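You operate a simulated robot arm through the tools that you are given. There is no shell and no other tool.

The job below is to be done with a simulated robot arm. You get a single attempt, and the scene is never put back.

JOB
Fold the laptop stand flat, tighten its knob again and lower the folio stand.
Fine: loosen the blue knob first; leave the laptop; the tablet stays on the folio.

Only the result counts: the job must be done as asked and must still hold three seconds after the hand-in. Knocking over, shifting, dropping, spilling or breaking anything else fails it. Flat cloth is picked up by pressing the open fingertips on it (5 to 10 N) and closing them slowly along it; thin cloth reads only 2 to 8 mm in the jaws.

ROBOT AND FRAMES
A 7-joint arm with a four-finger gripper, fixed in place. Base frame: the origin is on the floor under the middle of its stand, x ahead of it, y to its left, z up. Lengths are in mm, angles in degrees, forces in N, time in s.
It reaches about 1223 mm from its shoulder. Its first joint turns from -69.0 to 172.0 degrees. Payload 3.67 kg.
The TCP is the grasp point between the finger pads, 28 mm short of the fingertips. In the tool frame z runs along the fingers and y along their closing line. The gripper opens to 112 mm; its body begins 73 mm behind the TCP.
Orientation is that of the tool frame in the base frame, as [roll, pitch, yaw] about the fixed x, y, z axes, in that order (R = Rz(yaw) Ry(pitch) Rx(roll)). With the fingers straight down and closing along the base's y, the tool's x points along the base's -x, its y along +y and its z along -z.

CONTROLS
- The arm moves only by the tool play_rows. Its argument "steps" is a list of rows, each a list of 6 numbers: the shift along the tool's x, y, z in units of 150 mm (1.0 is 150 mm), then the turn, a rotation vector about the tool's x, y, z in units of 45 degrees (1.0 is 45 degrees). In form: [[tx, ty, tz, rx, ry, rz], ...]. A call has 1 to 20 rows; each row is the pose to reach, as a shift and turn from the pose commanded when the call began, along the tool's axes at that moment. "grip" is the closure in counts, from 0 (fully open) to 255 (shut), set as the call begins (left out, the last holds). A call with a number of a shift or a turn outside -1 to 1 is refused whole. Rows are played at 5 a second. More than 50 mm and 8.6 degrees between two rows, or a gripper value outside its range, and nothing of the call is played. Where a pose cannot be reached the arm comes as near as it can. A force on the tool above 90 N (or 10 N above the force at the start of the call, whichever is more), or a blocked arm, ends the call early, and 0.2 s more pass. Each finger travels about 102.5 mm/s and halts on what it meets, pressing with about 39 N; the grip force reading is that of the motor and also rises with nothing between the fingers. The clock runs only during rows and for 0.2 s after the last one: add rows that repeat a pose to give the fingers time. The reply holds the time, the measured pose of the TCP, the force on the tool along the base axes, the opening and the grip force, in the units named above and with some noise, with the torque about the TCP (base axes, N m) and any sound that the robot's microphone picked up, and new pictures: "show" is both (left out), scene, wrist or none.
- Cameras (640 x 400 px; columns grow to the right, rows downward): "scene" is fixed at [220.2, 508.9, 1317.1]; the picture's right is [-0.53, -0.85, 0.00], its down [-0.48, 0.30, -0.83] and it looks along [0.70, -0.44, -0.56] (base axes); focal length 295 px, centre (320, 200). "wrist" rides on the gripper at [60, -18, -104] in the tool frame; the picture's right is [0.29, 0.96, 0.00], its down [-0.80, 0.24, -0.55] and it looks along [-0.53, 0.16, 0.83] (tool axes); focal length 234 px, centre (320, 200).
- slide_trunk(by): slides the trunk up (or, below 0, down) by that many mm; the arm rides with it, the base frame stays. It gives what a move gives, with no picture.
- point_at(camera, pixels): for up to 12 pixels [column, row] of the newest picture of that camera ("zoom" is the newest enlarged one), the place [x, y, z] in the base frame of the surface seen there, good to about 2 mm, but the place of the scene camera against the robot may be out by one fixed shift of up to 25 mm in any direction. No time passes.
- enlarge(camera, box): a new picture of the part [left, top, right, bottom] of that camera's present view, enlarged. No time passes.
- job_done(): hands the job in; it is judged then, once.

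Open the gripper and draw the arm clear of the work before you hand the job in, unless the task says otherwise.

The tools are called after "Call:" as a command line: name --pt "numbers of a row" for each row, then --argument value for the rest, lists and objects as JSON in quotes. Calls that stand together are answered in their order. play_rows: Moves the arm, as the interface text tells. Its arguments: {"type":"object","properties":{"steps":{"type":"array","items":{"type":"array","items":{"type":"number"}}},"grip":{"type":"number"},"show":{"type":"string","enum":["both","scene","wrist","none"]}},"required":["steps"]} The other tools are called the same way: slide_trunk (by) moves the trunk up or down; point_at (camera, pixels) gives the place of the surface under pixels of a picture; enlarge (camera, box) takes an enlarged picture of a part of a camera's view; job_done () hands the job in.

At the start:

```text
t: 0.0
eef_pos: [767.4, -434.2, 1128.8]
orientation: [-180.0, 0.0, 179.9]
force: [-0.9, 0.5, -0.3]
moment: [-0.01, 0.02, -0.02]
gripper_width: 112.6
finger_force: 0.1
trunk travel left (down, up): [-550.0, 290.0]
```

scene: 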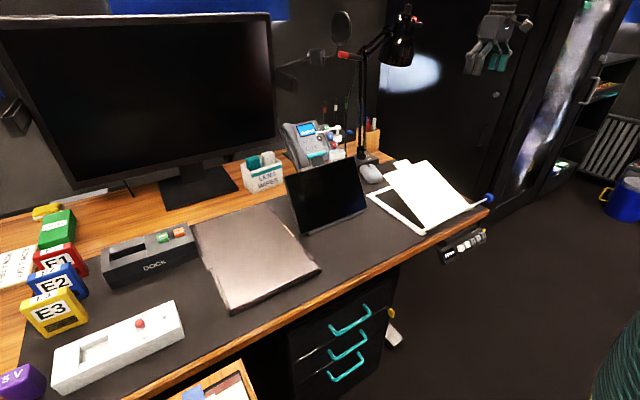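
wrist: 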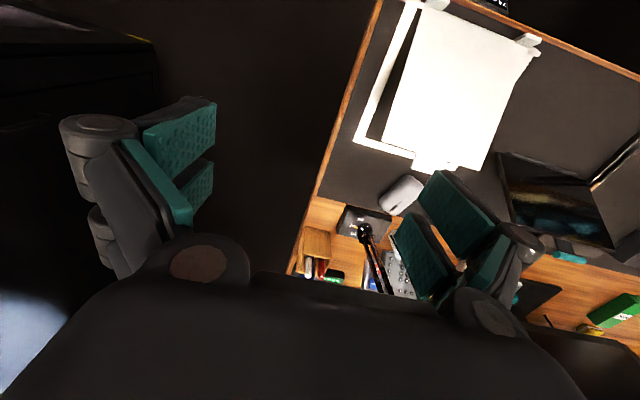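

The scene shows a white plate-like stand with a blue knob near (488,198), and a dark tablet on a folio near (328,195), and a closed laptop near (255,255). I enlarge these areas to understand the objects.

Call:
enlarge --camera "scene" --box '[350, 140, 510, 260]'

Call:
enlarge --camera "scene" --box '[180, 130, 400, 320]'

Call:
enlarge --camera "wrist" --box '[340, 0, 640, 280]'

```text
3.33 times, centred on (430, 200) of scene
```

zoom: 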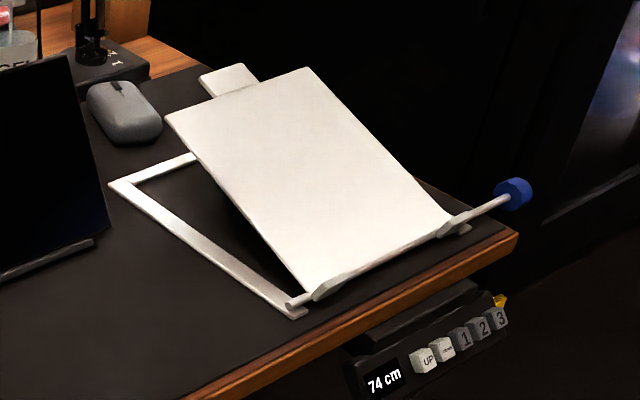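

```text
2.11 times, centred on (290, 225) of scene
```

zoom: 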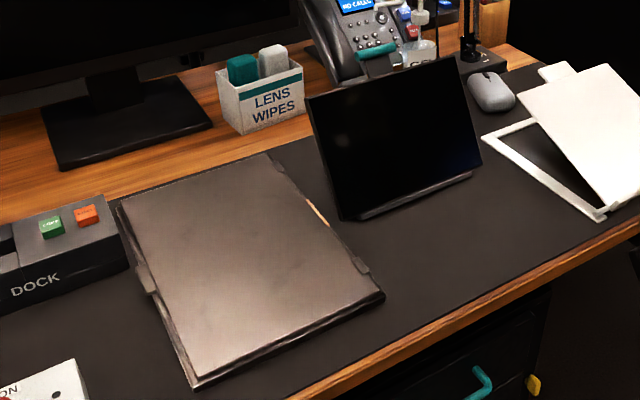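

```text
1.43 times, centred on (490, 140) of wrist
```

zoom: 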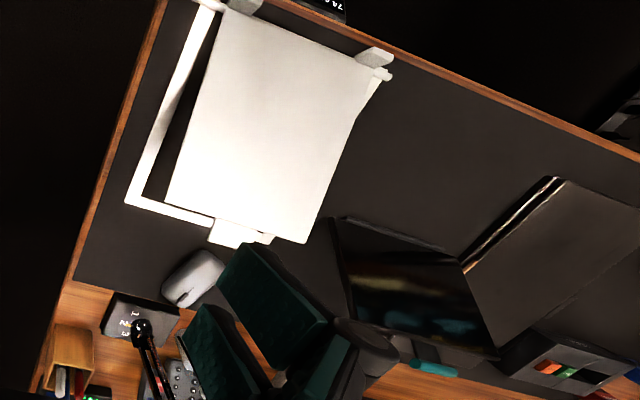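

The stand is a white plate hinged at its front edge (rod from scene (421,231) to the blue knob at (488,198)) propped over a base frame. I'll measure places with both cameras to also get the scene camera's shift.

Call:
point_at --camera "scene" --pixels '[[487, 198], [491, 198], [480, 202], [426, 163], [388, 175], [428, 224], [465, 205], [405, 163], [368, 195], [416, 233], [421, 230], [372, 172]]'

Call:
point_at --camera "wrist" --pixels '[[410, 8], [522, 42], [440, 160], [400, 140], [480, 165], [445, 80], [450, 170], [360, 145], [400, 195], [535, 235], [520, 160], [530, 50]]'

Call:
point_at --camera "scene" --pixels '[[292, 170], [357, 163], [307, 233], [365, 208], [330, 195], [199, 225], [260, 208], [320, 270], [232, 312], [370, 175], [255, 255], [315, 150]]'

```text
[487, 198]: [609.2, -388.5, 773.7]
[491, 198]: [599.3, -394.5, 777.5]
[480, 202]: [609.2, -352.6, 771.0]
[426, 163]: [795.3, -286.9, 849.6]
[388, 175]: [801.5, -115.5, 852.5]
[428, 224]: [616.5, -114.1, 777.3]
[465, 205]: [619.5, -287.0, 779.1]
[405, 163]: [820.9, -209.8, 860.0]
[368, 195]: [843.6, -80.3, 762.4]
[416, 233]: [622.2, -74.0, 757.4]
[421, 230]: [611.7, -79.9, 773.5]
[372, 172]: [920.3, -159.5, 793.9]
```

```text
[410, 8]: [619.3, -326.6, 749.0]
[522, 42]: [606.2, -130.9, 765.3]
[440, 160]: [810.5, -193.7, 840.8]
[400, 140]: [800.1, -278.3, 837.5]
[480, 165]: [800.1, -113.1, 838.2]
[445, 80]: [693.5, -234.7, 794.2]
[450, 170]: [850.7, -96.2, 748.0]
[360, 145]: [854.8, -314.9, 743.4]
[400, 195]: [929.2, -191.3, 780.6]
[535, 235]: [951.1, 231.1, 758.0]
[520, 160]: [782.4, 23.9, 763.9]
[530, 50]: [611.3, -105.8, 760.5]
```

```text
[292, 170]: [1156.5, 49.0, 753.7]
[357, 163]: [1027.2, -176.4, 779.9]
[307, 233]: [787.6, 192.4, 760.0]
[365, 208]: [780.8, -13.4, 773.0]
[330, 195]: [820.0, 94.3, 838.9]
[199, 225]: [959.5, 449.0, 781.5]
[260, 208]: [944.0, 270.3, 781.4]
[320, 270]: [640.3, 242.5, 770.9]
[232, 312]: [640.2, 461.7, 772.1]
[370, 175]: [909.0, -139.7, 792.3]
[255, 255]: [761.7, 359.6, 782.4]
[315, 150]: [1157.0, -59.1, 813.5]
```

The wrist camera gives desk z≈743 and plate slope ≈22°, while the scene camera reads about 14 mm high. I'll query the desk edge and the rod area in the wrist picture before repositioning to see the knob.

Call:
point_at --camera "wrist" --pixels '[[362, 60], [374, 20], [340, 130], [420, 4], [435, 3], [380, 60], [600, 60], [525, 8], [500, 3], [545, 200], [510, 230], [570, 256]]'

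Call:
point_at --camera "scene" --pixels '[[488, 208], [484, 212], [450, 230], [470, 190], [460, 245], [474, 238], [480, 200], [473, 204], [455, 212], [487, 193], [485, 198], [489, 203]]'

```text
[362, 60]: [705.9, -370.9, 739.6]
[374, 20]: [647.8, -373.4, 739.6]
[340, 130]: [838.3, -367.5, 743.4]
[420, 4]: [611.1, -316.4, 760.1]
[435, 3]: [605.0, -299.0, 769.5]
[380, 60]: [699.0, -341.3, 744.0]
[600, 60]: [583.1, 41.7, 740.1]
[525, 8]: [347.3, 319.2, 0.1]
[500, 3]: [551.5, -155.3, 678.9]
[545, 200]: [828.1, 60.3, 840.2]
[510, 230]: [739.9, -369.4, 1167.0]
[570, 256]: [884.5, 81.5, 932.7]
```

```text
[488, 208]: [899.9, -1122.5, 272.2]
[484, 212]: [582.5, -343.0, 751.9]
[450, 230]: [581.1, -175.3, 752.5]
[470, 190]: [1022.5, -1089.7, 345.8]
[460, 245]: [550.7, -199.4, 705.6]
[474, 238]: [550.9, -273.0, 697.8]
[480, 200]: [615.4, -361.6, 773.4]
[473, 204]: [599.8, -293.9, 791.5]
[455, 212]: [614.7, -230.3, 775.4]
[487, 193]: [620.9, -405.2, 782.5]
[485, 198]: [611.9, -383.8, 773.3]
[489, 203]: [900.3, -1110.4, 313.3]
```

The knob overhangs the desk's right edge (edge y≈-372). I swing the tool 45° toward +y while moving to the right of the stand, so the wrist camera sees the knob.

Call:
play_rows --pt "0.08 -0.12 0.14 -0.167 0 0" --pt "0.17 -0.24 0.28 -0.333 0 0" --pt "0.25 -0.36 0.42 -0.5 0 0" --pt "0.34 -0.48 0.56 -0.667 0 0" --pt "0.42 -0.6 0.7 -0.833 0 0" --pt "0.51 -0.71 0.85 -1 0 0" --grip 0

```text
t: 1.4
eef_pos: [691.0, -544.9, 998.3]
orientation: [134.4, 0.0, -180.0]
force: [0.5, 0.1, 0.0]
moment: [0.02, 0.04, 0.04]
gripper_width: 112.2
finger_force: 0.1
trunk travel left (down, up): [-550.0, 290.0]
```

scene: 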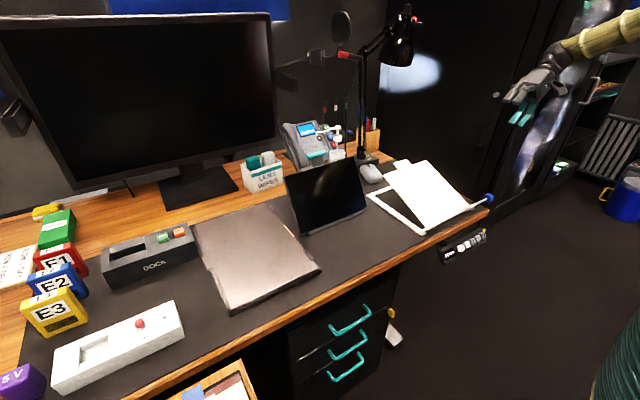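
wrist: 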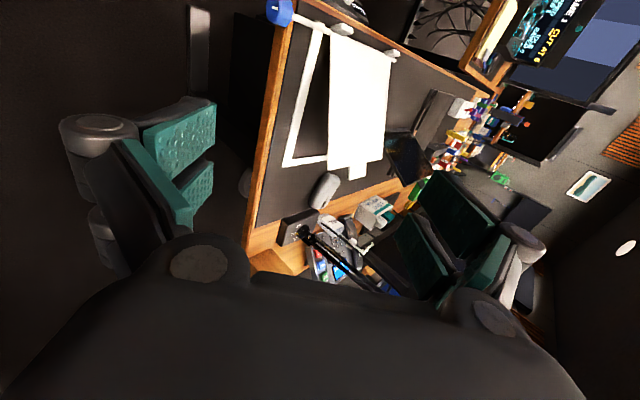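

The blue knob appears at wrist pixel (278,12). I measure the knob, rod and plate from this view.

Call:
point_at --camera "wrist" --pixels '[[278, 12], [270, 8], [286, 16], [300, 18], [325, 28], [395, 54], [335, 60], [380, 70], [358, 170], [278, 50], [383, 160], [335, 155]]'

Call:
enlarge --camera "wrist" --box '[240, 0, 440, 125]'

```text
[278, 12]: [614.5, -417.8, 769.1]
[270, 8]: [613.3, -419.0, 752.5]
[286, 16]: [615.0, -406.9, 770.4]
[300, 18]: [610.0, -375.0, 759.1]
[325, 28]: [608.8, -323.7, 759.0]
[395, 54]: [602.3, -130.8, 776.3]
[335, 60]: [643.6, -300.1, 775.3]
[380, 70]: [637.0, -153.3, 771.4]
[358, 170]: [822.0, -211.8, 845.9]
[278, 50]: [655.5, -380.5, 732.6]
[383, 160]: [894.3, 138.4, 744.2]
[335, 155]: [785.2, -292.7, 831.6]
```

```text
3.20 times, centred on (340, 62) of wrist
```

zoom: 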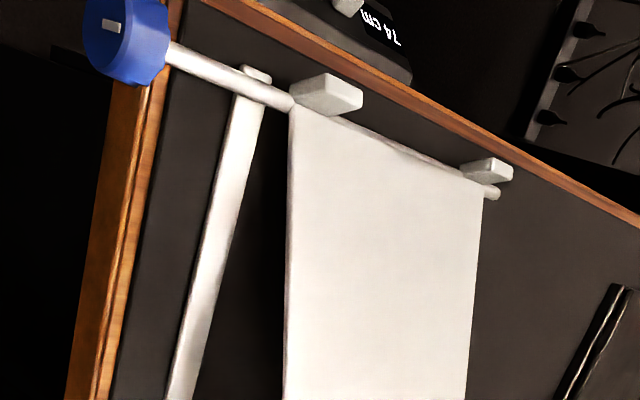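

The knob's axis runs along y at about x=609, z=755, with its face at y≈-419 and a white pointer on it. I finish turning the tool to horizontal (fingers toward +y) while descending partway.

Call:
play_rows --pt "0.05 -0.09 0.1 -0.167 0 0" --pt "0.09 -0.18 0.19 -0.333 0 0" --pt "0.14 -0.27 0.29 -0.5 0 0" --pt "0.18 -0.36 0.39 -0.667 0 0" --pt "0.23 -0.44 0.48 -0.833 0 0" --pt "0.273 -0.533 0.58 -1 0 0" --grip 0

```text
t: 2.8
eef_pos: [648.7, -538.6, 883.4]
orientation: [89.8, 0.0, 179.9]
force: [1.3, 0.2, 0.1]
moment: [0.01, -0.02, 0.03]
gripper_width: 111.9
finger_force: 0.0
trunk travel left (down, up): [-550.0, 290.0]
```

scene: 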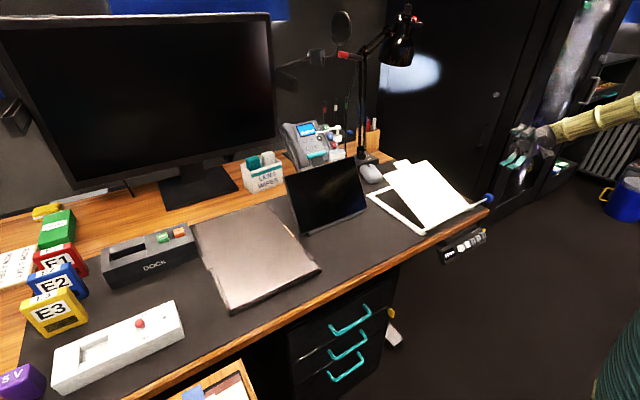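
wrist: 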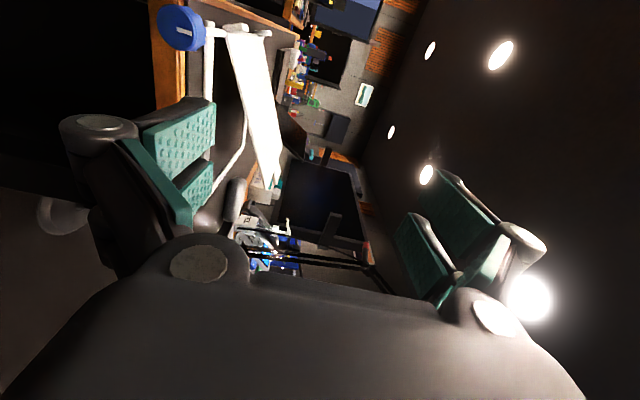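

Now the tool is horizontal; the knob face is visible at wrist (181,27). I measure it more precisely.

Call:
enlarge --camera "wrist" --box '[140, 0, 300, 100]'

Call:
point_at --camera "wrist" --pixels '[[181, 27], [181, 10], [180, 45], [165, 25], [200, 30], [203, 28], [190, 32], [172, 30], [215, 32], [212, 60], [225, 28], [265, 33]]'

```text
4.00 times, centred on (220, 50) of wrist
```

zoom: 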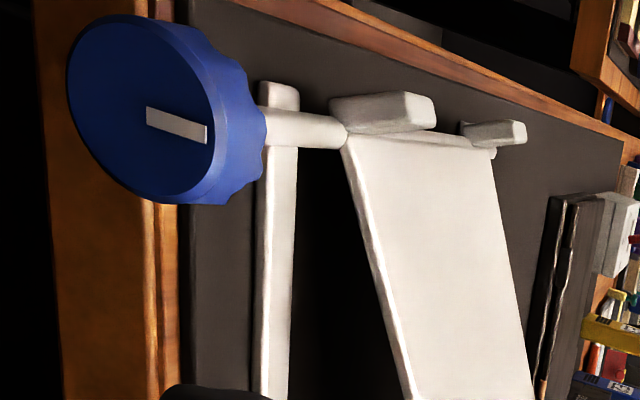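

```text
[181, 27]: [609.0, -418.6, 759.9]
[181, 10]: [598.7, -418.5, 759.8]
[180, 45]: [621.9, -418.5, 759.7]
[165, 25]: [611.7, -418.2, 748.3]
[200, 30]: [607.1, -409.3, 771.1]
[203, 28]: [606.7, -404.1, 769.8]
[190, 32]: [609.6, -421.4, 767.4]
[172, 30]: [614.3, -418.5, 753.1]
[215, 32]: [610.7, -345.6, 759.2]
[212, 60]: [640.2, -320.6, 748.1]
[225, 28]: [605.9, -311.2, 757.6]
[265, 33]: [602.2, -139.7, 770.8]
```

Knob: face at y≈-418.5, axis about (609.5, 755.5), radius ≈17, pointer up. I move to a pre-approach pose at y≈-520 on the axis and pre-roll the tool +45° about its z so there is room to turn counterclockwise.

Call:
play_rows --pt "0.04 -0.14 0.02 0 0 0.167" --pt "0.09 -0.28 0.04 0 0 0.333" --pt "0.13 -0.43 0.06 0 0 0.5" --pt "0.17 -0.57 0.08 0 0 0.667" --pt "0.22 -0.71 0.1 0 0 0.833" --pt "0.26 -0.853 0.12 0 0 1" --pt "0.26 -0.853 0.12 0 0 1" --grip 0

```text
t: 4.4
eef_pos: [608.8, -516.7, 756.8]
orientation: [89.9, -45.1, -180.0]
force: [-1.1, 0.6, 0.9]
moment: [0.02, -0.01, 0.01]
gripper_width: 111.9
finger_force: 0.0
trunk travel left (down, up): [-550.0, 290.0]
```

scene: 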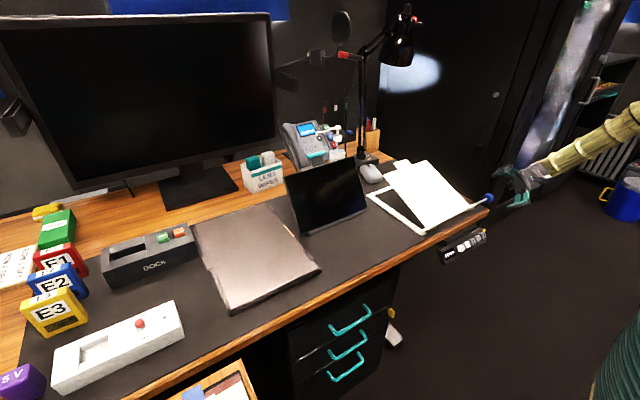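
wrist: 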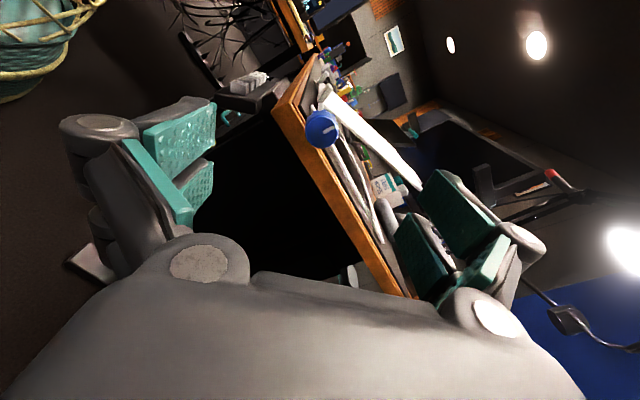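

The tool is now 100 mm in front of the knob; knob face at wrist (321,128). I zoom and measure its centre.

Call:
enlarge --camera "wrist" --box '[270, 80, 430, 180]'

Call:
point_at --camera "wrist" --pixels '[[321, 128], [321, 114], [321, 143], [309, 128], [334, 128], [312, 118], [330, 140], [312, 139], [330, 118], [326, 128], [317, 134], [345, 150]]'

```text
4.00 times, centred on (350, 130) of wrist
```

zoom: 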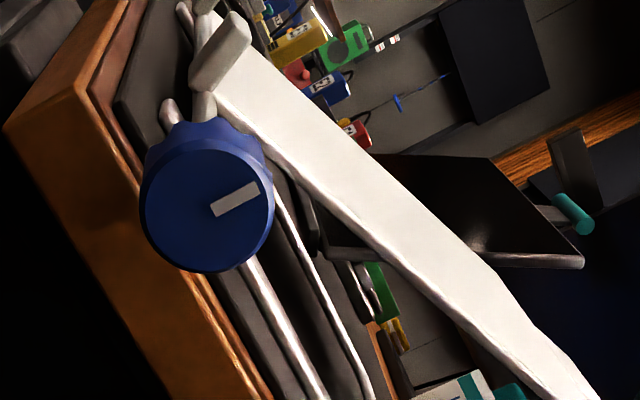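

```text
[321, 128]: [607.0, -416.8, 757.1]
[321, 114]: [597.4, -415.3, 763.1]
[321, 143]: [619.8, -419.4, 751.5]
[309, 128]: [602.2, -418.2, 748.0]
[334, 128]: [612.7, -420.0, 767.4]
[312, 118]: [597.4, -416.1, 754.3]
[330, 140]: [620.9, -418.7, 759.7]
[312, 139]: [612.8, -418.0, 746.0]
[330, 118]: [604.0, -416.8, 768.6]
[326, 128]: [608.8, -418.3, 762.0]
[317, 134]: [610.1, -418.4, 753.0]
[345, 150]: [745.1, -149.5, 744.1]
```

Centre is about (610, -418 face, 756). I roll another +45° (closing along x) and advance so the TCP is at y≈-415, keeping the fingertips short of the desk side at y≈-380.

Call:
play_rows --pt "0 0 0 0 0 0.167" --pt "0 0 0 0 0 0.333" --pt "0 0 0 0 0 0.5" --pt "0 0 0 0 0 0.667" --pt "0 0 0 0 0 0.833" --pt "0 0 0 0 0 1" --pt "-0.005 0 0.15 0 0 1" --pt "-0.009 0.002 0.3 0 0 1" --pt "-0.009 0.002 0.45 0 0 1" --pt "-0.009 0.002 0.58 0 0 1" --pt "-0.009 0.002 0.678 0 0 1" --pt "-0.009 0.002 0.678 0 0 1" --grip 0

```text
t: 7.0
eef_pos: [610.9, -416.0, 754.0]
orientation: [-3.8, -89.8, -86.2]
force: [0.1, -0.7, 0.0]
moment: [-0.01, 0.03, -0.01]
gripper_width: 111.8
finger_force: 0.1
trunk travel left (down, up): [-550.0, 290.0]
```

scene: 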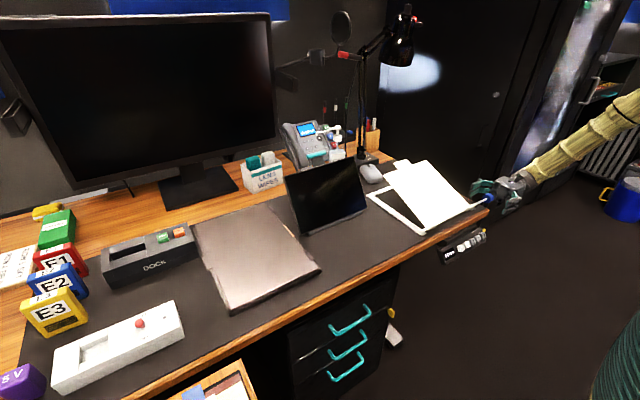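
wrist: 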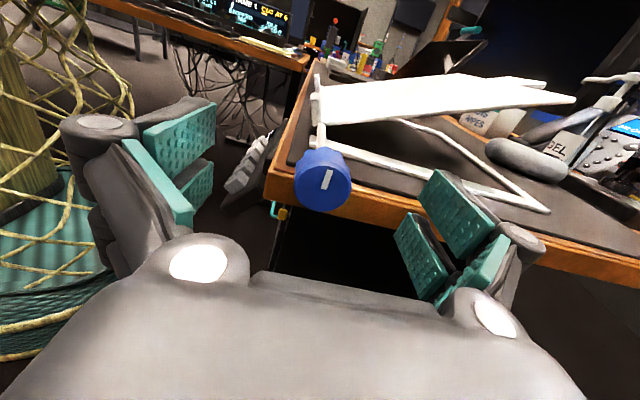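

Excellent view: knob face at wrist (323,179) between the open pads. I check the centre before closing.

Call:
point_at --camera "wrist" --pixels '[[323, 180], [300, 180], [346, 180], [323, 160], [323, 205], [327, 174], [324, 186], [285, 170], [316, 90], [350, 195]]'

Call:
enlarge --camera "wrist" --box '[240, 60, 440, 260]'

```text
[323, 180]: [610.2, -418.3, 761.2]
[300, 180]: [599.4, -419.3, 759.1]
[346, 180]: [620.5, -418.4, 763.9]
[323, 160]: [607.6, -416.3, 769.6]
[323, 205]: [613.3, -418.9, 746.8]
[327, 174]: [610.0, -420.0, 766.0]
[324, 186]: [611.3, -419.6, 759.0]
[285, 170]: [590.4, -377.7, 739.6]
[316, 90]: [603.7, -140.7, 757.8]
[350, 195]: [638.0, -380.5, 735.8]
```

```text
2.00 times, centred on (340, 160) of wrist
```

zoom: 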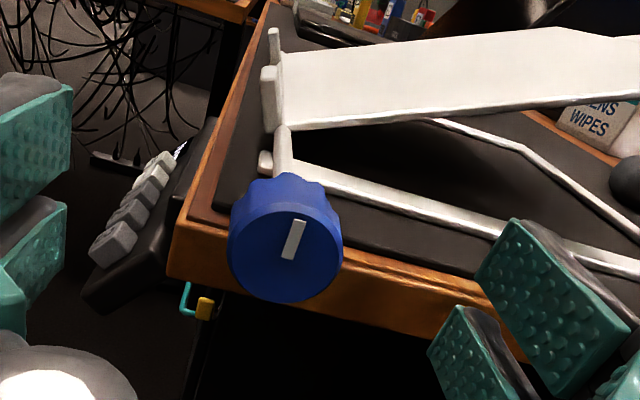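

Knob centre is about (610.8, 757), TCP is 3 mm low, so I raise 2.5 mm and close on the knob.

Call:
play_rows --pt "0.017 0 0 0 0 0" --pt "0.017 0 0 0 0 0" --pt "0.017 0 0 0 0 0" --grip 0 --show "none"

Call:
play_rows --pt "0 0 0 0 0 0" --pt "0 0 0 0 0 0" --pt "0 0 0 0 0 0" --pt "0 0 0 0 0 0" --pt "0 0 0 0 0 0" --grip 255

```text
t: 7.8
eef_pos: [611.7, -416.2, 758.2]
orientation: [-7.3, -89.8, -82.6]
force: [0.5, 0.3, 0.0]
moment: [-0.01, -0.02, 0.04]
gripper_width: 112.0
finger_force: 0.1
trunk travel left (down, up): [-550.0, 290.0]
```

```text
t: 9.0
eef_pos: [611.4, -416.4, 757.0]
orientation: [1.1, -89.9, -91.2]
force: [9.7, -2.9, 2.3]
moment: [-0.25, -0.06, -0.16]
gripper_width: 26.7
finger_force: 45.3
trunk travel left (down, up): [-550.0, 290.0]
```

scene: 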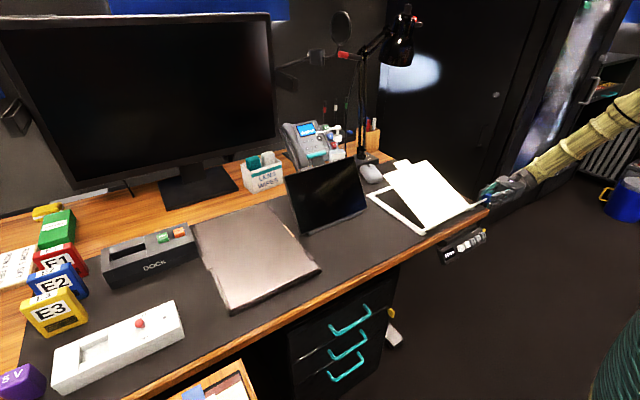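
wrist: 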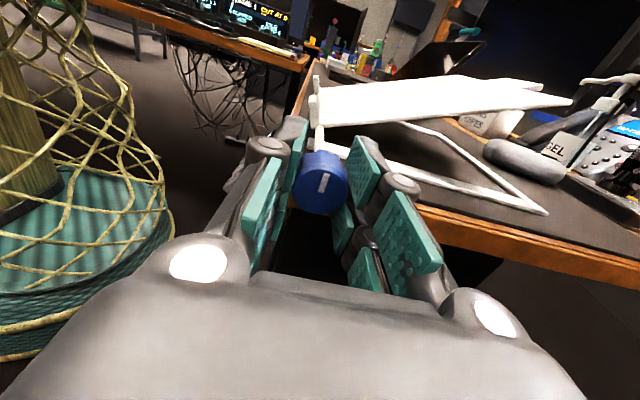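

The jaws hold the knob (26.7 mm across the four pads). I now turn counterclockwise (negative about tool z) by 45° to loosen it.

Call:
play_rows --pt "0 0 0 0 0 -0.1" --pt "0 0 0 0 0 -0.2" --pt "0 0 0 0 0 -0.3" --pt "0 0 0 0 0 -0.45" --pt "0 0 0 0 0 -0.6" --pt "0 0 0 0 0 -0.75" --pt "0 0 0 0 0 -0.9" --pt "0 0 0 0 0 -1" --grip 255

```text
t: 10.8
eef_pos: [610.6, -416.3, 756.1]
orientation: [89.9, -45.1, -180.0]
force: [9.5, 5.4, -3.3]
moment: [0.25, -0.04, -0.01]
gripper_width: 27.0
finger_force: 44.7
trunk travel left (down, up): [-550.0, 290.0]
```

scene: 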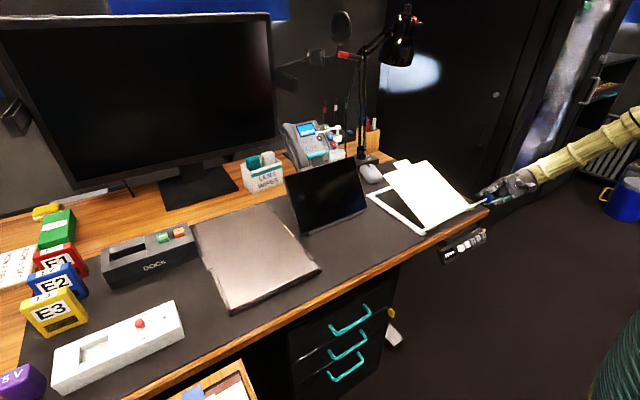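
wrist: 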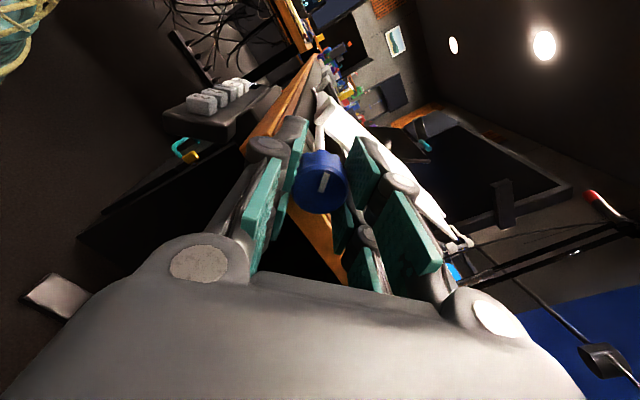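

The pointer turned with the gripper and the torque is tiny. I continue another 45° counterclockwise.

Call:
play_rows --pt "0 0 0 0 0 -0.15" --pt "0 0 0 0 0 -0.3" --pt "0 0 0 0 0 -0.45" --pt "0 0 0 0 0 -0.6" --pt "0 0 0 0 0 -0.75" --pt "0 0 0 0 0 -0.9" --pt "0 0 0 0 0 -1" --grip 255

```text
t: 12.4
eef_pos: [610.7, -415.7, 756.1]
orientation: [90.0, 0.0, -179.9]
force: [4.6, 10.2, -12.7]
moment: [-0.08, -0.01, -0.28]
gripper_width: 26.6
finger_force: 45.4
trunk travel left (down, up): [-550.0, 290.0]
```

scene: 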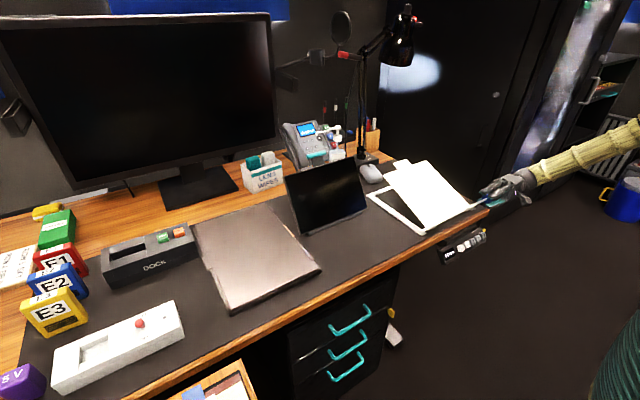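
wrist: 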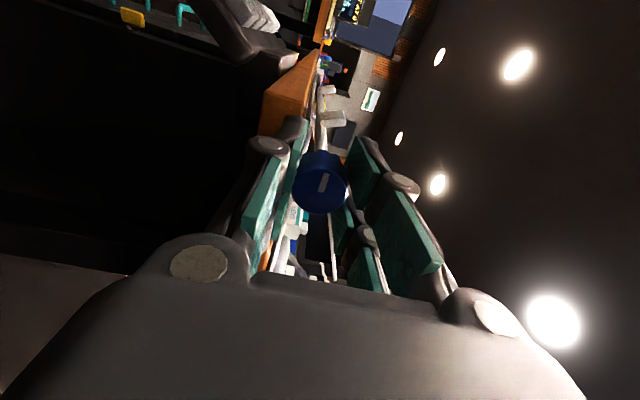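

Knob has turned 90° with the jaws. I turn a further 45° and check whether anything changes.

Call:
play_rows --pt "0 0 0 0 0 -0.15" --pt "0 0 0 0 0 -0.3" --pt "0 0 0 0 0 -0.45" --pt "0 0 0 0 0 -0.6" --pt "0 0 0 0 0 -0.75" --pt "0 0 0 0 0 -0.9" --pt "0 0 0 0 0 -1" --grip 255

```text
t: 14.0
eef_pos: [612.1, -415.6, 756.1]
orientation: [89.9, 45.0, 179.9]
force: [9.8, -0.8, -9.6]
moment: [-0.2, 0.58, -0.16]
gripper_width: 27.1
finger_force: 44.7
trunk travel left (down, up): [-550.0, 290.0]
```

scene: 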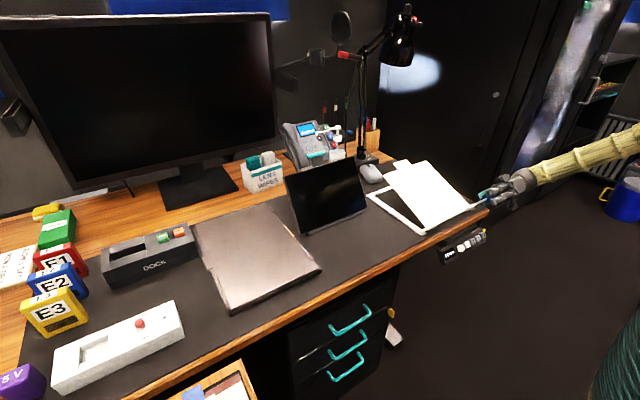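
wrist: 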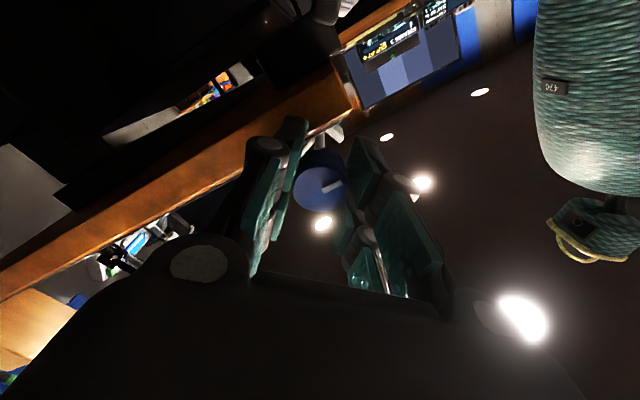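

The pointer now points differently relative to the jaws and torque rose to 0.58 N·m, so the knob hit its loosened stop and the jaws slipped. I zoom in to read the pointer.

Call:
enlarge --camera "wrist" --box '[260, 110, 400, 230]'

Call:
enlarge --camera "scene" --box '[370, 140, 530, 260]'

Call:
point_at --camera "wrist" --pixels '[[325, 189], [341, 183], [320, 185], [310, 175], [330, 205]]'

```text
3.33 times, centred on (330, 170) of wrist
```

zoom: 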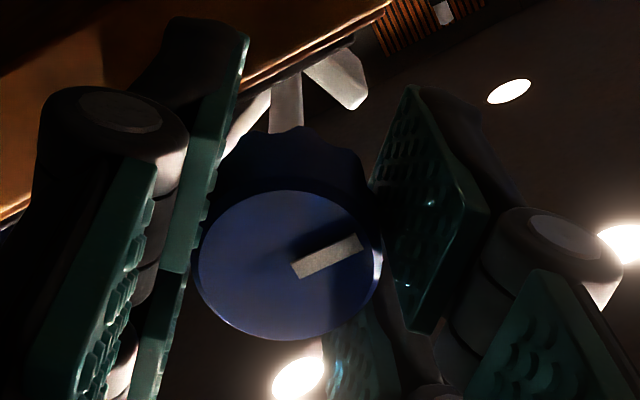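

```text
3.33 times, centred on (450, 200) of scene
```

zoom: 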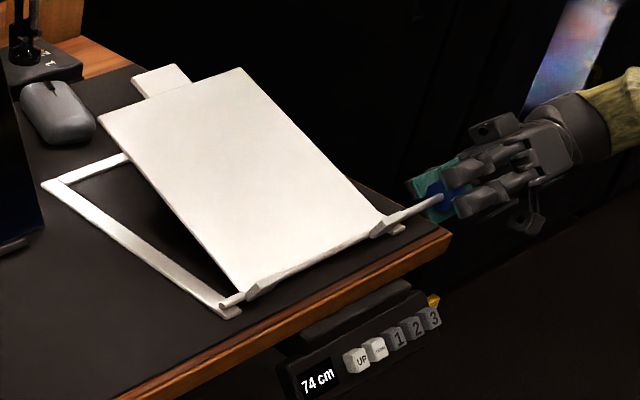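

```text
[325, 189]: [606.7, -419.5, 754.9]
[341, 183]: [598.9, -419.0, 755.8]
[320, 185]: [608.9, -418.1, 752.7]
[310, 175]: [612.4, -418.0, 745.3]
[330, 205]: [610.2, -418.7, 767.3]
```

Pointer now lies along -x (about 90° counterclockwise from its start, at a stop), so the knob is loosened. I open the jaws and back straight out along -y.

Call:
play_rows --pt "0 0 0 0 0 0" --pt "0 0 0 0 0 0" --pt "0 0 0 0 0 0" --pt "0 0 0 0 0 0" --pt "0 0 -0.2 0 0 0" --pt "0 0 -0.4 0 0 0" --pt "0 0 -0.6 0 0 0" --pt "0 0 -0.8 0 0 0" --grip 0

```text
t: 15.8
eef_pos: [610.1, -535.4, 756.2]
orientation: [89.8, 45.0, 179.7]
force: [-0.7, 0.0, 0.3]
moment: [-0.05, 0.01, -0.04]
gripper_width: 112.1
finger_force: 0.1
trunk travel left (down, up): [-550.0, 290.0]
```

scene: 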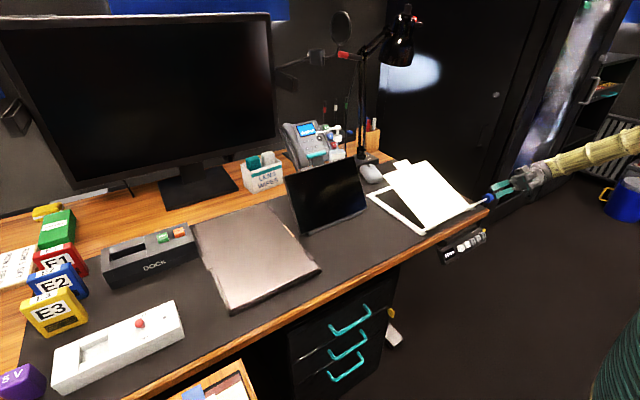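
wrist: 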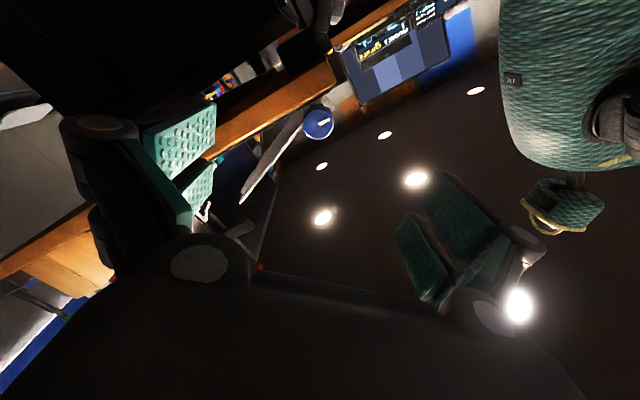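

Clear of the knob. I roll the tool back and rise.

Call:
play_rows --pt "-0.11 0.11 -0.02 0 0 0.167" --pt "-0.22 0.22 -0.03 0 0 0.333" --pt "-0.33 0.33 -0.05 0 0 0.5" --pt "-0.45 0.45 -0.07 0 0 0.667" --pt "-0.56 0.56 -0.08 0 0 0.833" --pt "-0.68 0.68 -0.1 0 0 1" --grip 0 --show "wrist"

```text
t: 17.2
eef_pos: [610.6, -549.8, 901.7]
orientation: [90.0, -0.2, -180.0]
force: [0.5, 0.6, -0.6]
moment: [0.01, 0.04, -0.01]
gripper_width: 112.0
finger_force: 0.0
trunk travel left (down, up): [-550.0, 290.0]
```

wrist: 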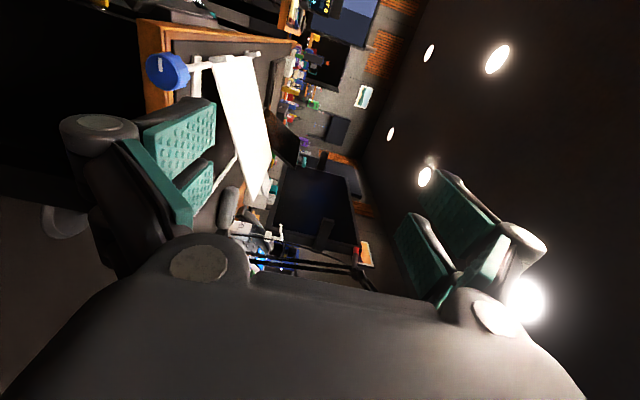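

The pointer points along -x, loosened. I check the lamp and other tall obstacles before moving over the stand.

Call:
point_at --camera "scene" --pixels '[[400, 45], [395, 30], [407, 10], [362, 80], [362, 130], [345, 55], [413, 20], [380, 45], [340, 25], [315, 55], [362, 155], [385, 60]]'

Call:
play_rows --pt "-0.08 0.12 0.11 0.167 0 0" --pt "-0.15 0.24 0.22 0.333 0 0" --pt "-0.23 0.36 0.33 0.5 0 0" --pt "-0.31 0.48 0.44 0.667 0 0" --pt "-0.38 0.6 0.55 0.833 0 0" --pt "-0.46 0.72 0.667 1 0 0" --grip 0

```text
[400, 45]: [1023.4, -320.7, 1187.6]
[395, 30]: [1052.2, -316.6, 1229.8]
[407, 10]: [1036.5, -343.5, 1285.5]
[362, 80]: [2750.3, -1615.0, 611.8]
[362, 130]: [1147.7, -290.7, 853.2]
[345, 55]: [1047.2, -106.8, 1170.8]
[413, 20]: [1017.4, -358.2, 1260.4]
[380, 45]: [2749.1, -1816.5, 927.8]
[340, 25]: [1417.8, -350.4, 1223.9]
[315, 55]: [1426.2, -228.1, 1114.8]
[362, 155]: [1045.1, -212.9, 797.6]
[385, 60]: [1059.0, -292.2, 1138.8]
```

```text
t: 18.6
eef_pos: [679.6, -442.1, 1014.3]
orientation: [135.7, 0.0, 180.0]
force: [0.0, 0.8, 0.9]
moment: [-0.16, 0.02, 0.0]
gripper_width: 111.9
finger_force: 0.0
trunk travel left (down, up): [-550.0, 290.0]
```

scene: 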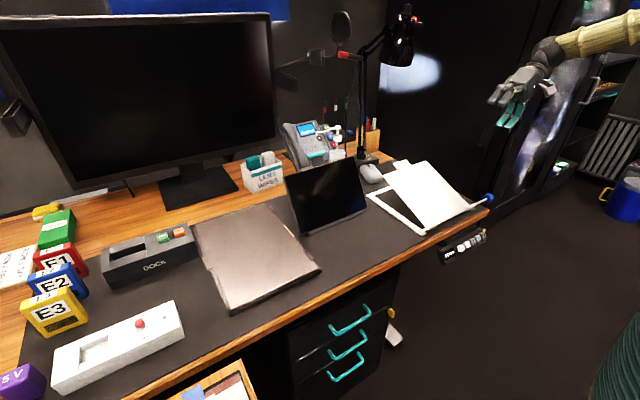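
wrist: 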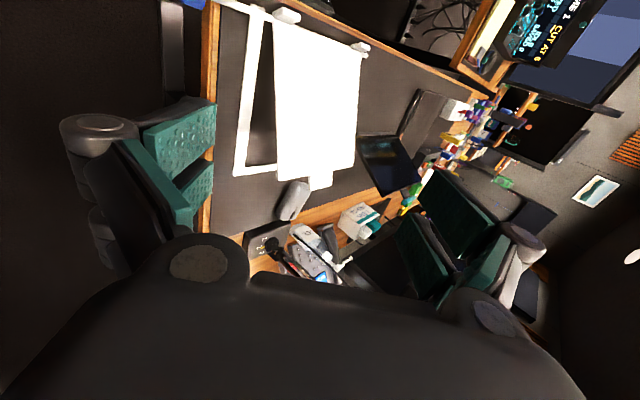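

Lamp head is beyond x≈1000, clear. I continue turning to fingers-down above the plate, closing the fingers for pressing.

Call:
play_rows --pt "-0.11 0.13 0.13 0.165 0 0" --pt "-0.22 0.27 0.27 0.33 0 0" --pt "-0.33 0.4 0.4 0.495 0 0" --pt "-0.44 0.53 0.53 0.66 0 0" --pt "-0.55 0.67 0.67 0.825 0 0" --pt "-0.667 0.8 0.8 0.984 0 0" --pt "-0.667 0.8 0.8 0.984 0 0" --grip 255

```text
t: 20.2
eef_pos: [779.5, -287.5, 1007.8]
orientation: [179.0, 0.0, 179.8]
force: [0.1, -0.9, -0.4]
moment: [0.12, -0.02, 0.01]
gripper_width: 0.0
finger_force: 35.9
trunk travel left (down, up): [-550.0, 290.0]
```

scene: 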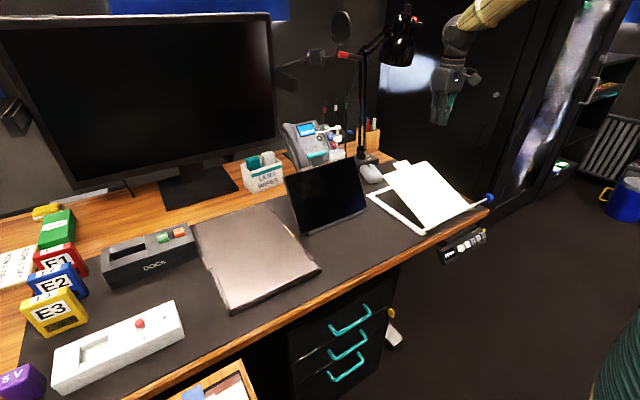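
wrist: 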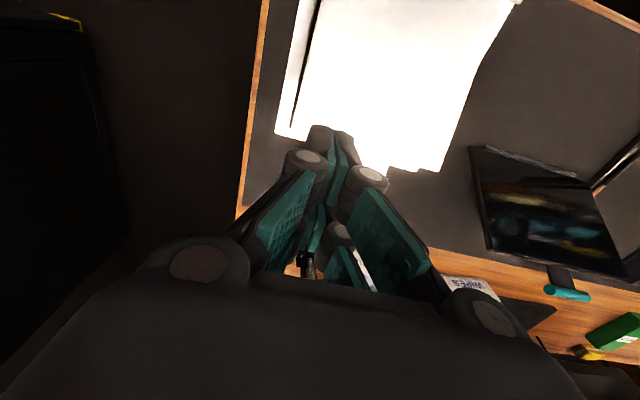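

I measure the plate and rear tab now, also the mouse and surroundings, from the current wrist view.

Call:
point_at --camera "wrist" --pixels '[[440, 165], [405, 166], [420, 170], [400, 60], [430, 160], [380, 150], [290, 125], [450, 120], [330, 60], [470, 40], [570, 293], [555, 240]]'

Call:
enlarge --camera "wrist" --box '[230, 0, 530, 190]'

```text
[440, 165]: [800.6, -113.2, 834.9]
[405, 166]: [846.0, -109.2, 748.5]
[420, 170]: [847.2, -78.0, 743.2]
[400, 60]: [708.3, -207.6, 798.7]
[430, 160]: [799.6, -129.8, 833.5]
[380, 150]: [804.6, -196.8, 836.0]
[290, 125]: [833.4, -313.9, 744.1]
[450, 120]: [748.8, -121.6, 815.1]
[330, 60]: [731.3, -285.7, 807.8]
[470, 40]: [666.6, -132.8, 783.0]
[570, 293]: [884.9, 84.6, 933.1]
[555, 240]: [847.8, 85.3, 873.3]
```

```text
2.11 times, centred on (380, 95) of wrist
```

zoom: 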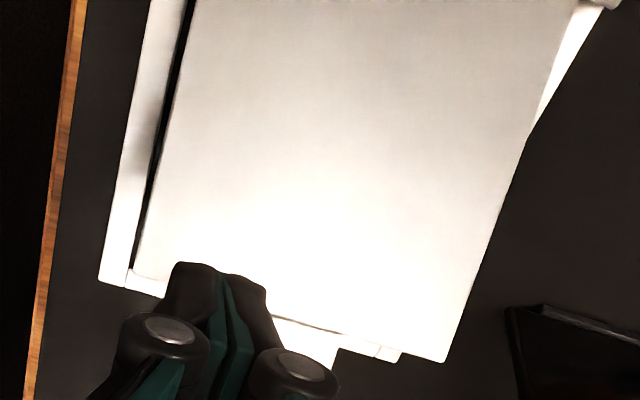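

The plate is still at ≈21°, its rear edge at (806,-200,837), hinge near (610,756). I move the closed fingers to 30 mm above the plate's centre line near its rear (x≈770, y≈-203).

Call:
play_rows --pt "0.015 0.14 0.2 0.022 0 0" --pt "0.03 0.28 0.42 0.022 0 0" --pt "0.047 0.42 0.64 0.022 0 0" --pt "0.063 0.563 0.853 0.022 0 0" --pt "0.063 0.563 0.853 0.022 0 0" --grip 255

```text
t: 21.4
eef_pos: [770.2, -194.4, 884.0]
orientation: [-179.8, 0.0, 179.9]
force: [0.1, 0.3, -0.5]
moment: [0.02, -0.02, -0.01]
gripper_width: 0.1
finger_force: 35.4
trunk travel left (down, up): [-550.0, 290.0]
```

scene: 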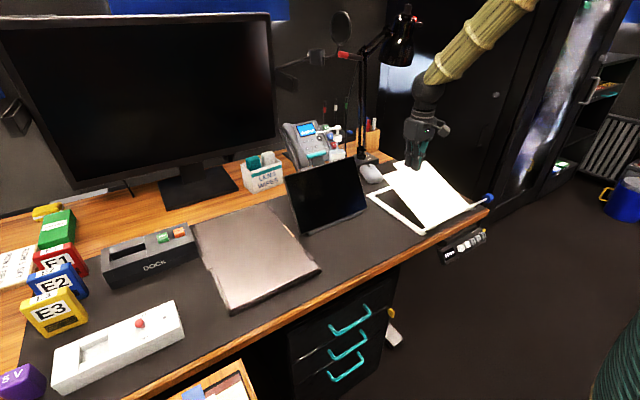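
wrist: 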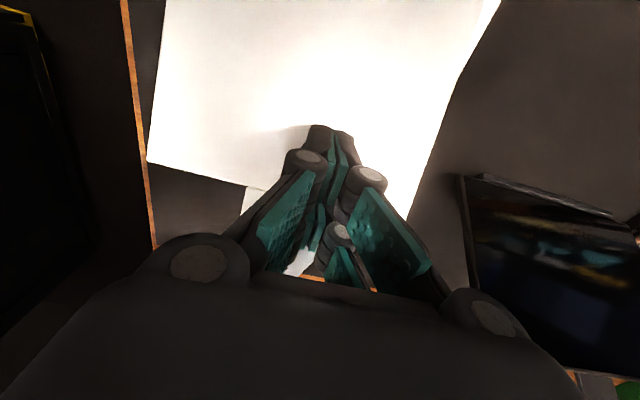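

Fingertips are about 33 mm above the plate. I lower to just touch, in small steps, watching force.

Call:
play_rows --pt "0 0 0.06 0 0 0" --pt "0 0 0.12 0 0 0" --pt "0 0 0.17 0 0 0" --pt "0 0 0.2 0 0 0" --pt "0 0 0.22 0 0 0" --pt "0 0 0.235 0 0 0" --grip 255 --show "scene"

```text
t: 22.8
eef_pos: [770.4, -195.9, 847.8]
orientation: [-179.7, 0.0, 180.0]
force: [0.9, 0.5, 2.8]
moment: [0.02, -0.08, 0.04]
gripper_width: 5.9
finger_force: 35.6
trunk travel left (down, up): [-550.0, 290.0]
```

scene: 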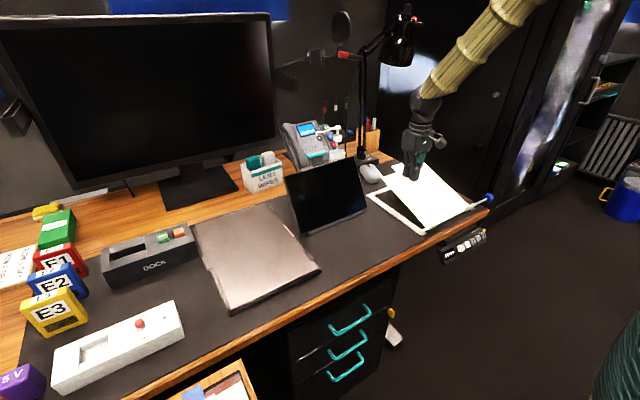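

Contact is light (2.8 N). I press down along the plate's arc for 20 mm in small steps, following x so the tips don't drag.

Call:
play_rows --pt "-0.011 0 0.027 0 0 0" --pt "-0.021 0 0.053 0 0 0" --pt "-0.03 0 0.08 0 0 0" --pt "-0.038 0 0.107 0 0 0" --pt "-0.045 0 0.133 0 0 0" --grip 255 --show "scene"

```text
t: 24.0
eef_pos: [778.5, -194.8, 829.1]
orientation: [-179.8, 0.1, 180.0]
force: [-0.2, -0.8, 0.9]
moment: [0.0, 0.0, -0.04]
gripper_width: 0.0
finger_force: 36.0
trunk travel left (down, up): [-550.0, 290.0]
```

scene: 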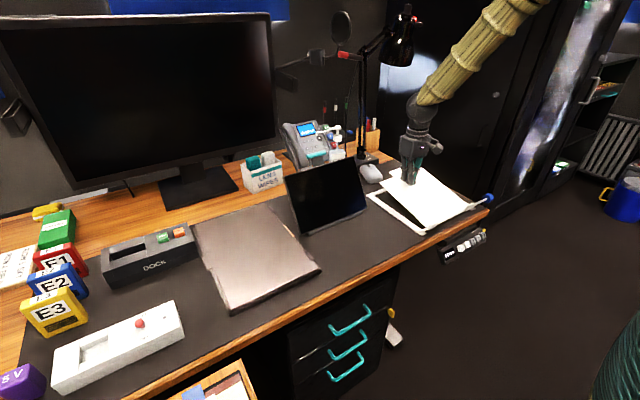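

The plate is going down with almost no resistance. I keep following the arc down another 24 mm.

Call:
play_rows --pt "-0.006 0 0.027 0 0 0" --pt "-0.012 0 0.053 0 0 0" --pt "-0.017 0 0.08 0 0 0" --pt "-0.022 0 0.107 0 0 0" --pt "-0.026 0 0.133 0 0 0" --pt "-0.03 0 0.16 0 0 0" --pt "-0.03 0 0.16 0 0 0" --grip 255

```text
t: 25.6
eef_pos: [781.4, -194.4, 803.8]
orientation: [-179.8, -0.1, -180.0]
force: [0.6, 1.3, 2.9]
moment: [0.02, -0.05, 0.02]
gripper_width: 0.0
finger_force: 35.3
trunk travel left (down, up): [-550.0, 290.0]
```

scene: 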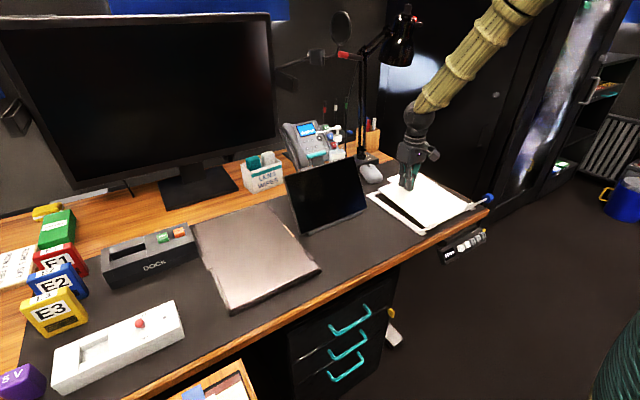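
wrist: 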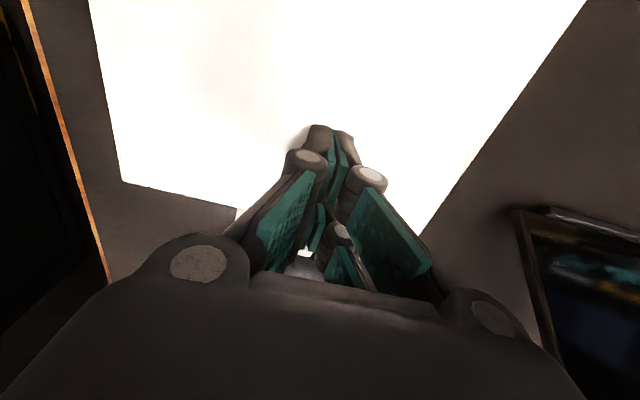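

Tip height is now ≈776 with 3 N. I keep lowering gently until the plate seats.

Call:
play_rows --pt "-0.002 0 0.02 0 0 0" --pt "-0.004 0 0.04 0 0 0" --pt "-0.006 0 0.06 0 0 0" --pt "-0.007 0 0.08 0 0 0" --pt "-0.007 0 0.08 0 0 0" --grip 255 --show "none"

```text
t: 26.8
eef_pos: [782.8, -194.7, 791.4]
orientation: [-179.7, 0.0, 180.0]
force: [-0.4, 1.0, 1.6]
moment: [0.02, -0.06, 0.01]
gripper_width: 0.0
finger_force: 35.2
trunk travel left (down, up): [-550.0, 290.0]
```

Call:
play_rows --pt "0 0 0.013 0 0 0" --pt "0 0 0.027 0 0 0" --pt "0 0 0.04 0 0 0" --pt "0 0 0.04 0 0 0" --grip 255

```text
t: 27.8
eef_pos: [784.0, -196.1, 786.2]
orientation: [-179.7, 0.0, 180.0]
force: [0.4, 0.7, 5.8]
moment: [0.0, 0.06, 0.02]
gripper_width: 0.0
finger_force: 35.4
trunk travel left (down, up): [-550.0, 290.0]
```

scene: 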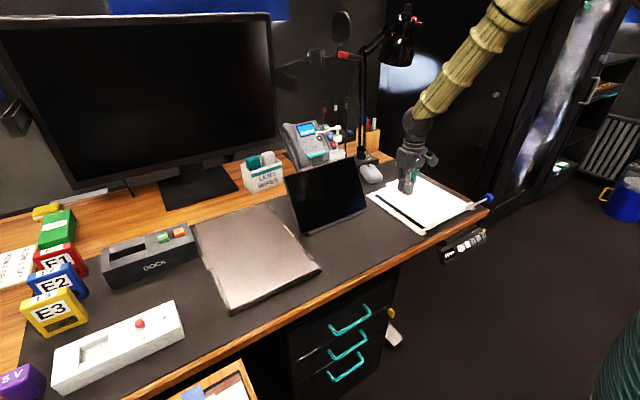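
wrist: 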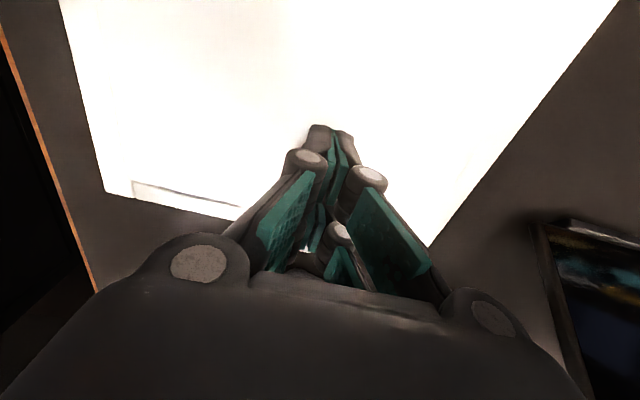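

Force is rising (5.8 N) with tips at z≈758; the plate looks flat over the frame. I press a few mm more to confirm it is seated.

Call:
play_rows --pt "0 0 0.01 0 0 0" --pt "0 0 0.02 0 0 0" --pt "0 0 0.03 0 0 0" --pt "0 0 0.03 0 0 0" --grip 255 --show "none"

```text
t: 28.8
eef_pos: [784.2, -195.0, 785.1]
orientation: [-179.6, 0.5, 180.0]
force: [6.2, -0.9, 49.4]
moment: [0.02, 0.92, 0.08]
gripper_width: 5.9
finger_force: 35.4
trunk travel left (down, up): [-550.0, 290.0]
```

49 N with no further travel: the plate is seated. I lift off and look at whether it stays flat.

Call:
play_rows --pt "0 0 -0.03 0 0 0" --pt "0 0 -0.1 0 0 0" --pt "0 0 -0.3 0 0 0" --pt "0.05 -0.1 -0.55 0 0 0" --pt "0.1 -0.2 -0.85 0 0 0" --pt "0.1 -0.2 -1 0 0 0" --grip 255

```text
t: 30.2
eef_pos: [767.1, -224.0, 930.7]
orientation: [-179.7, -0.1, 180.0]
force: [-0.3, -0.5, 1.1]
moment: [0.04, 0.02, 0.0]
gripper_width: 0.2
finger_force: 35.5
trunk travel left (down, up): [-550.0, 290.0]
```

scene: 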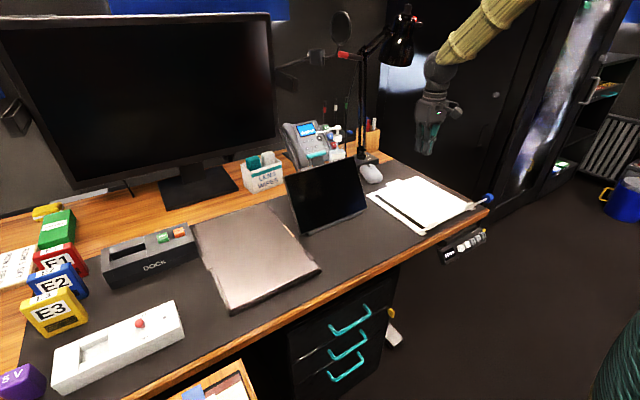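
wrist: 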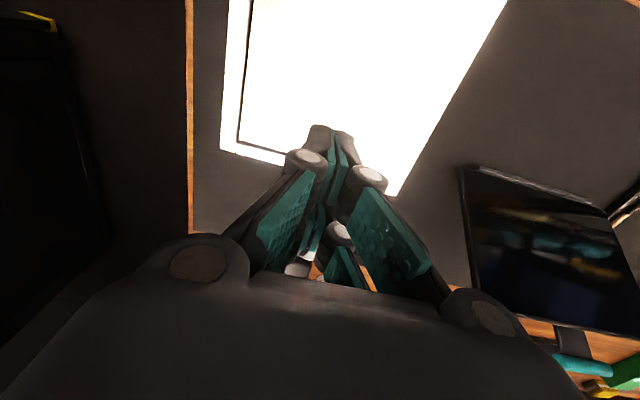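

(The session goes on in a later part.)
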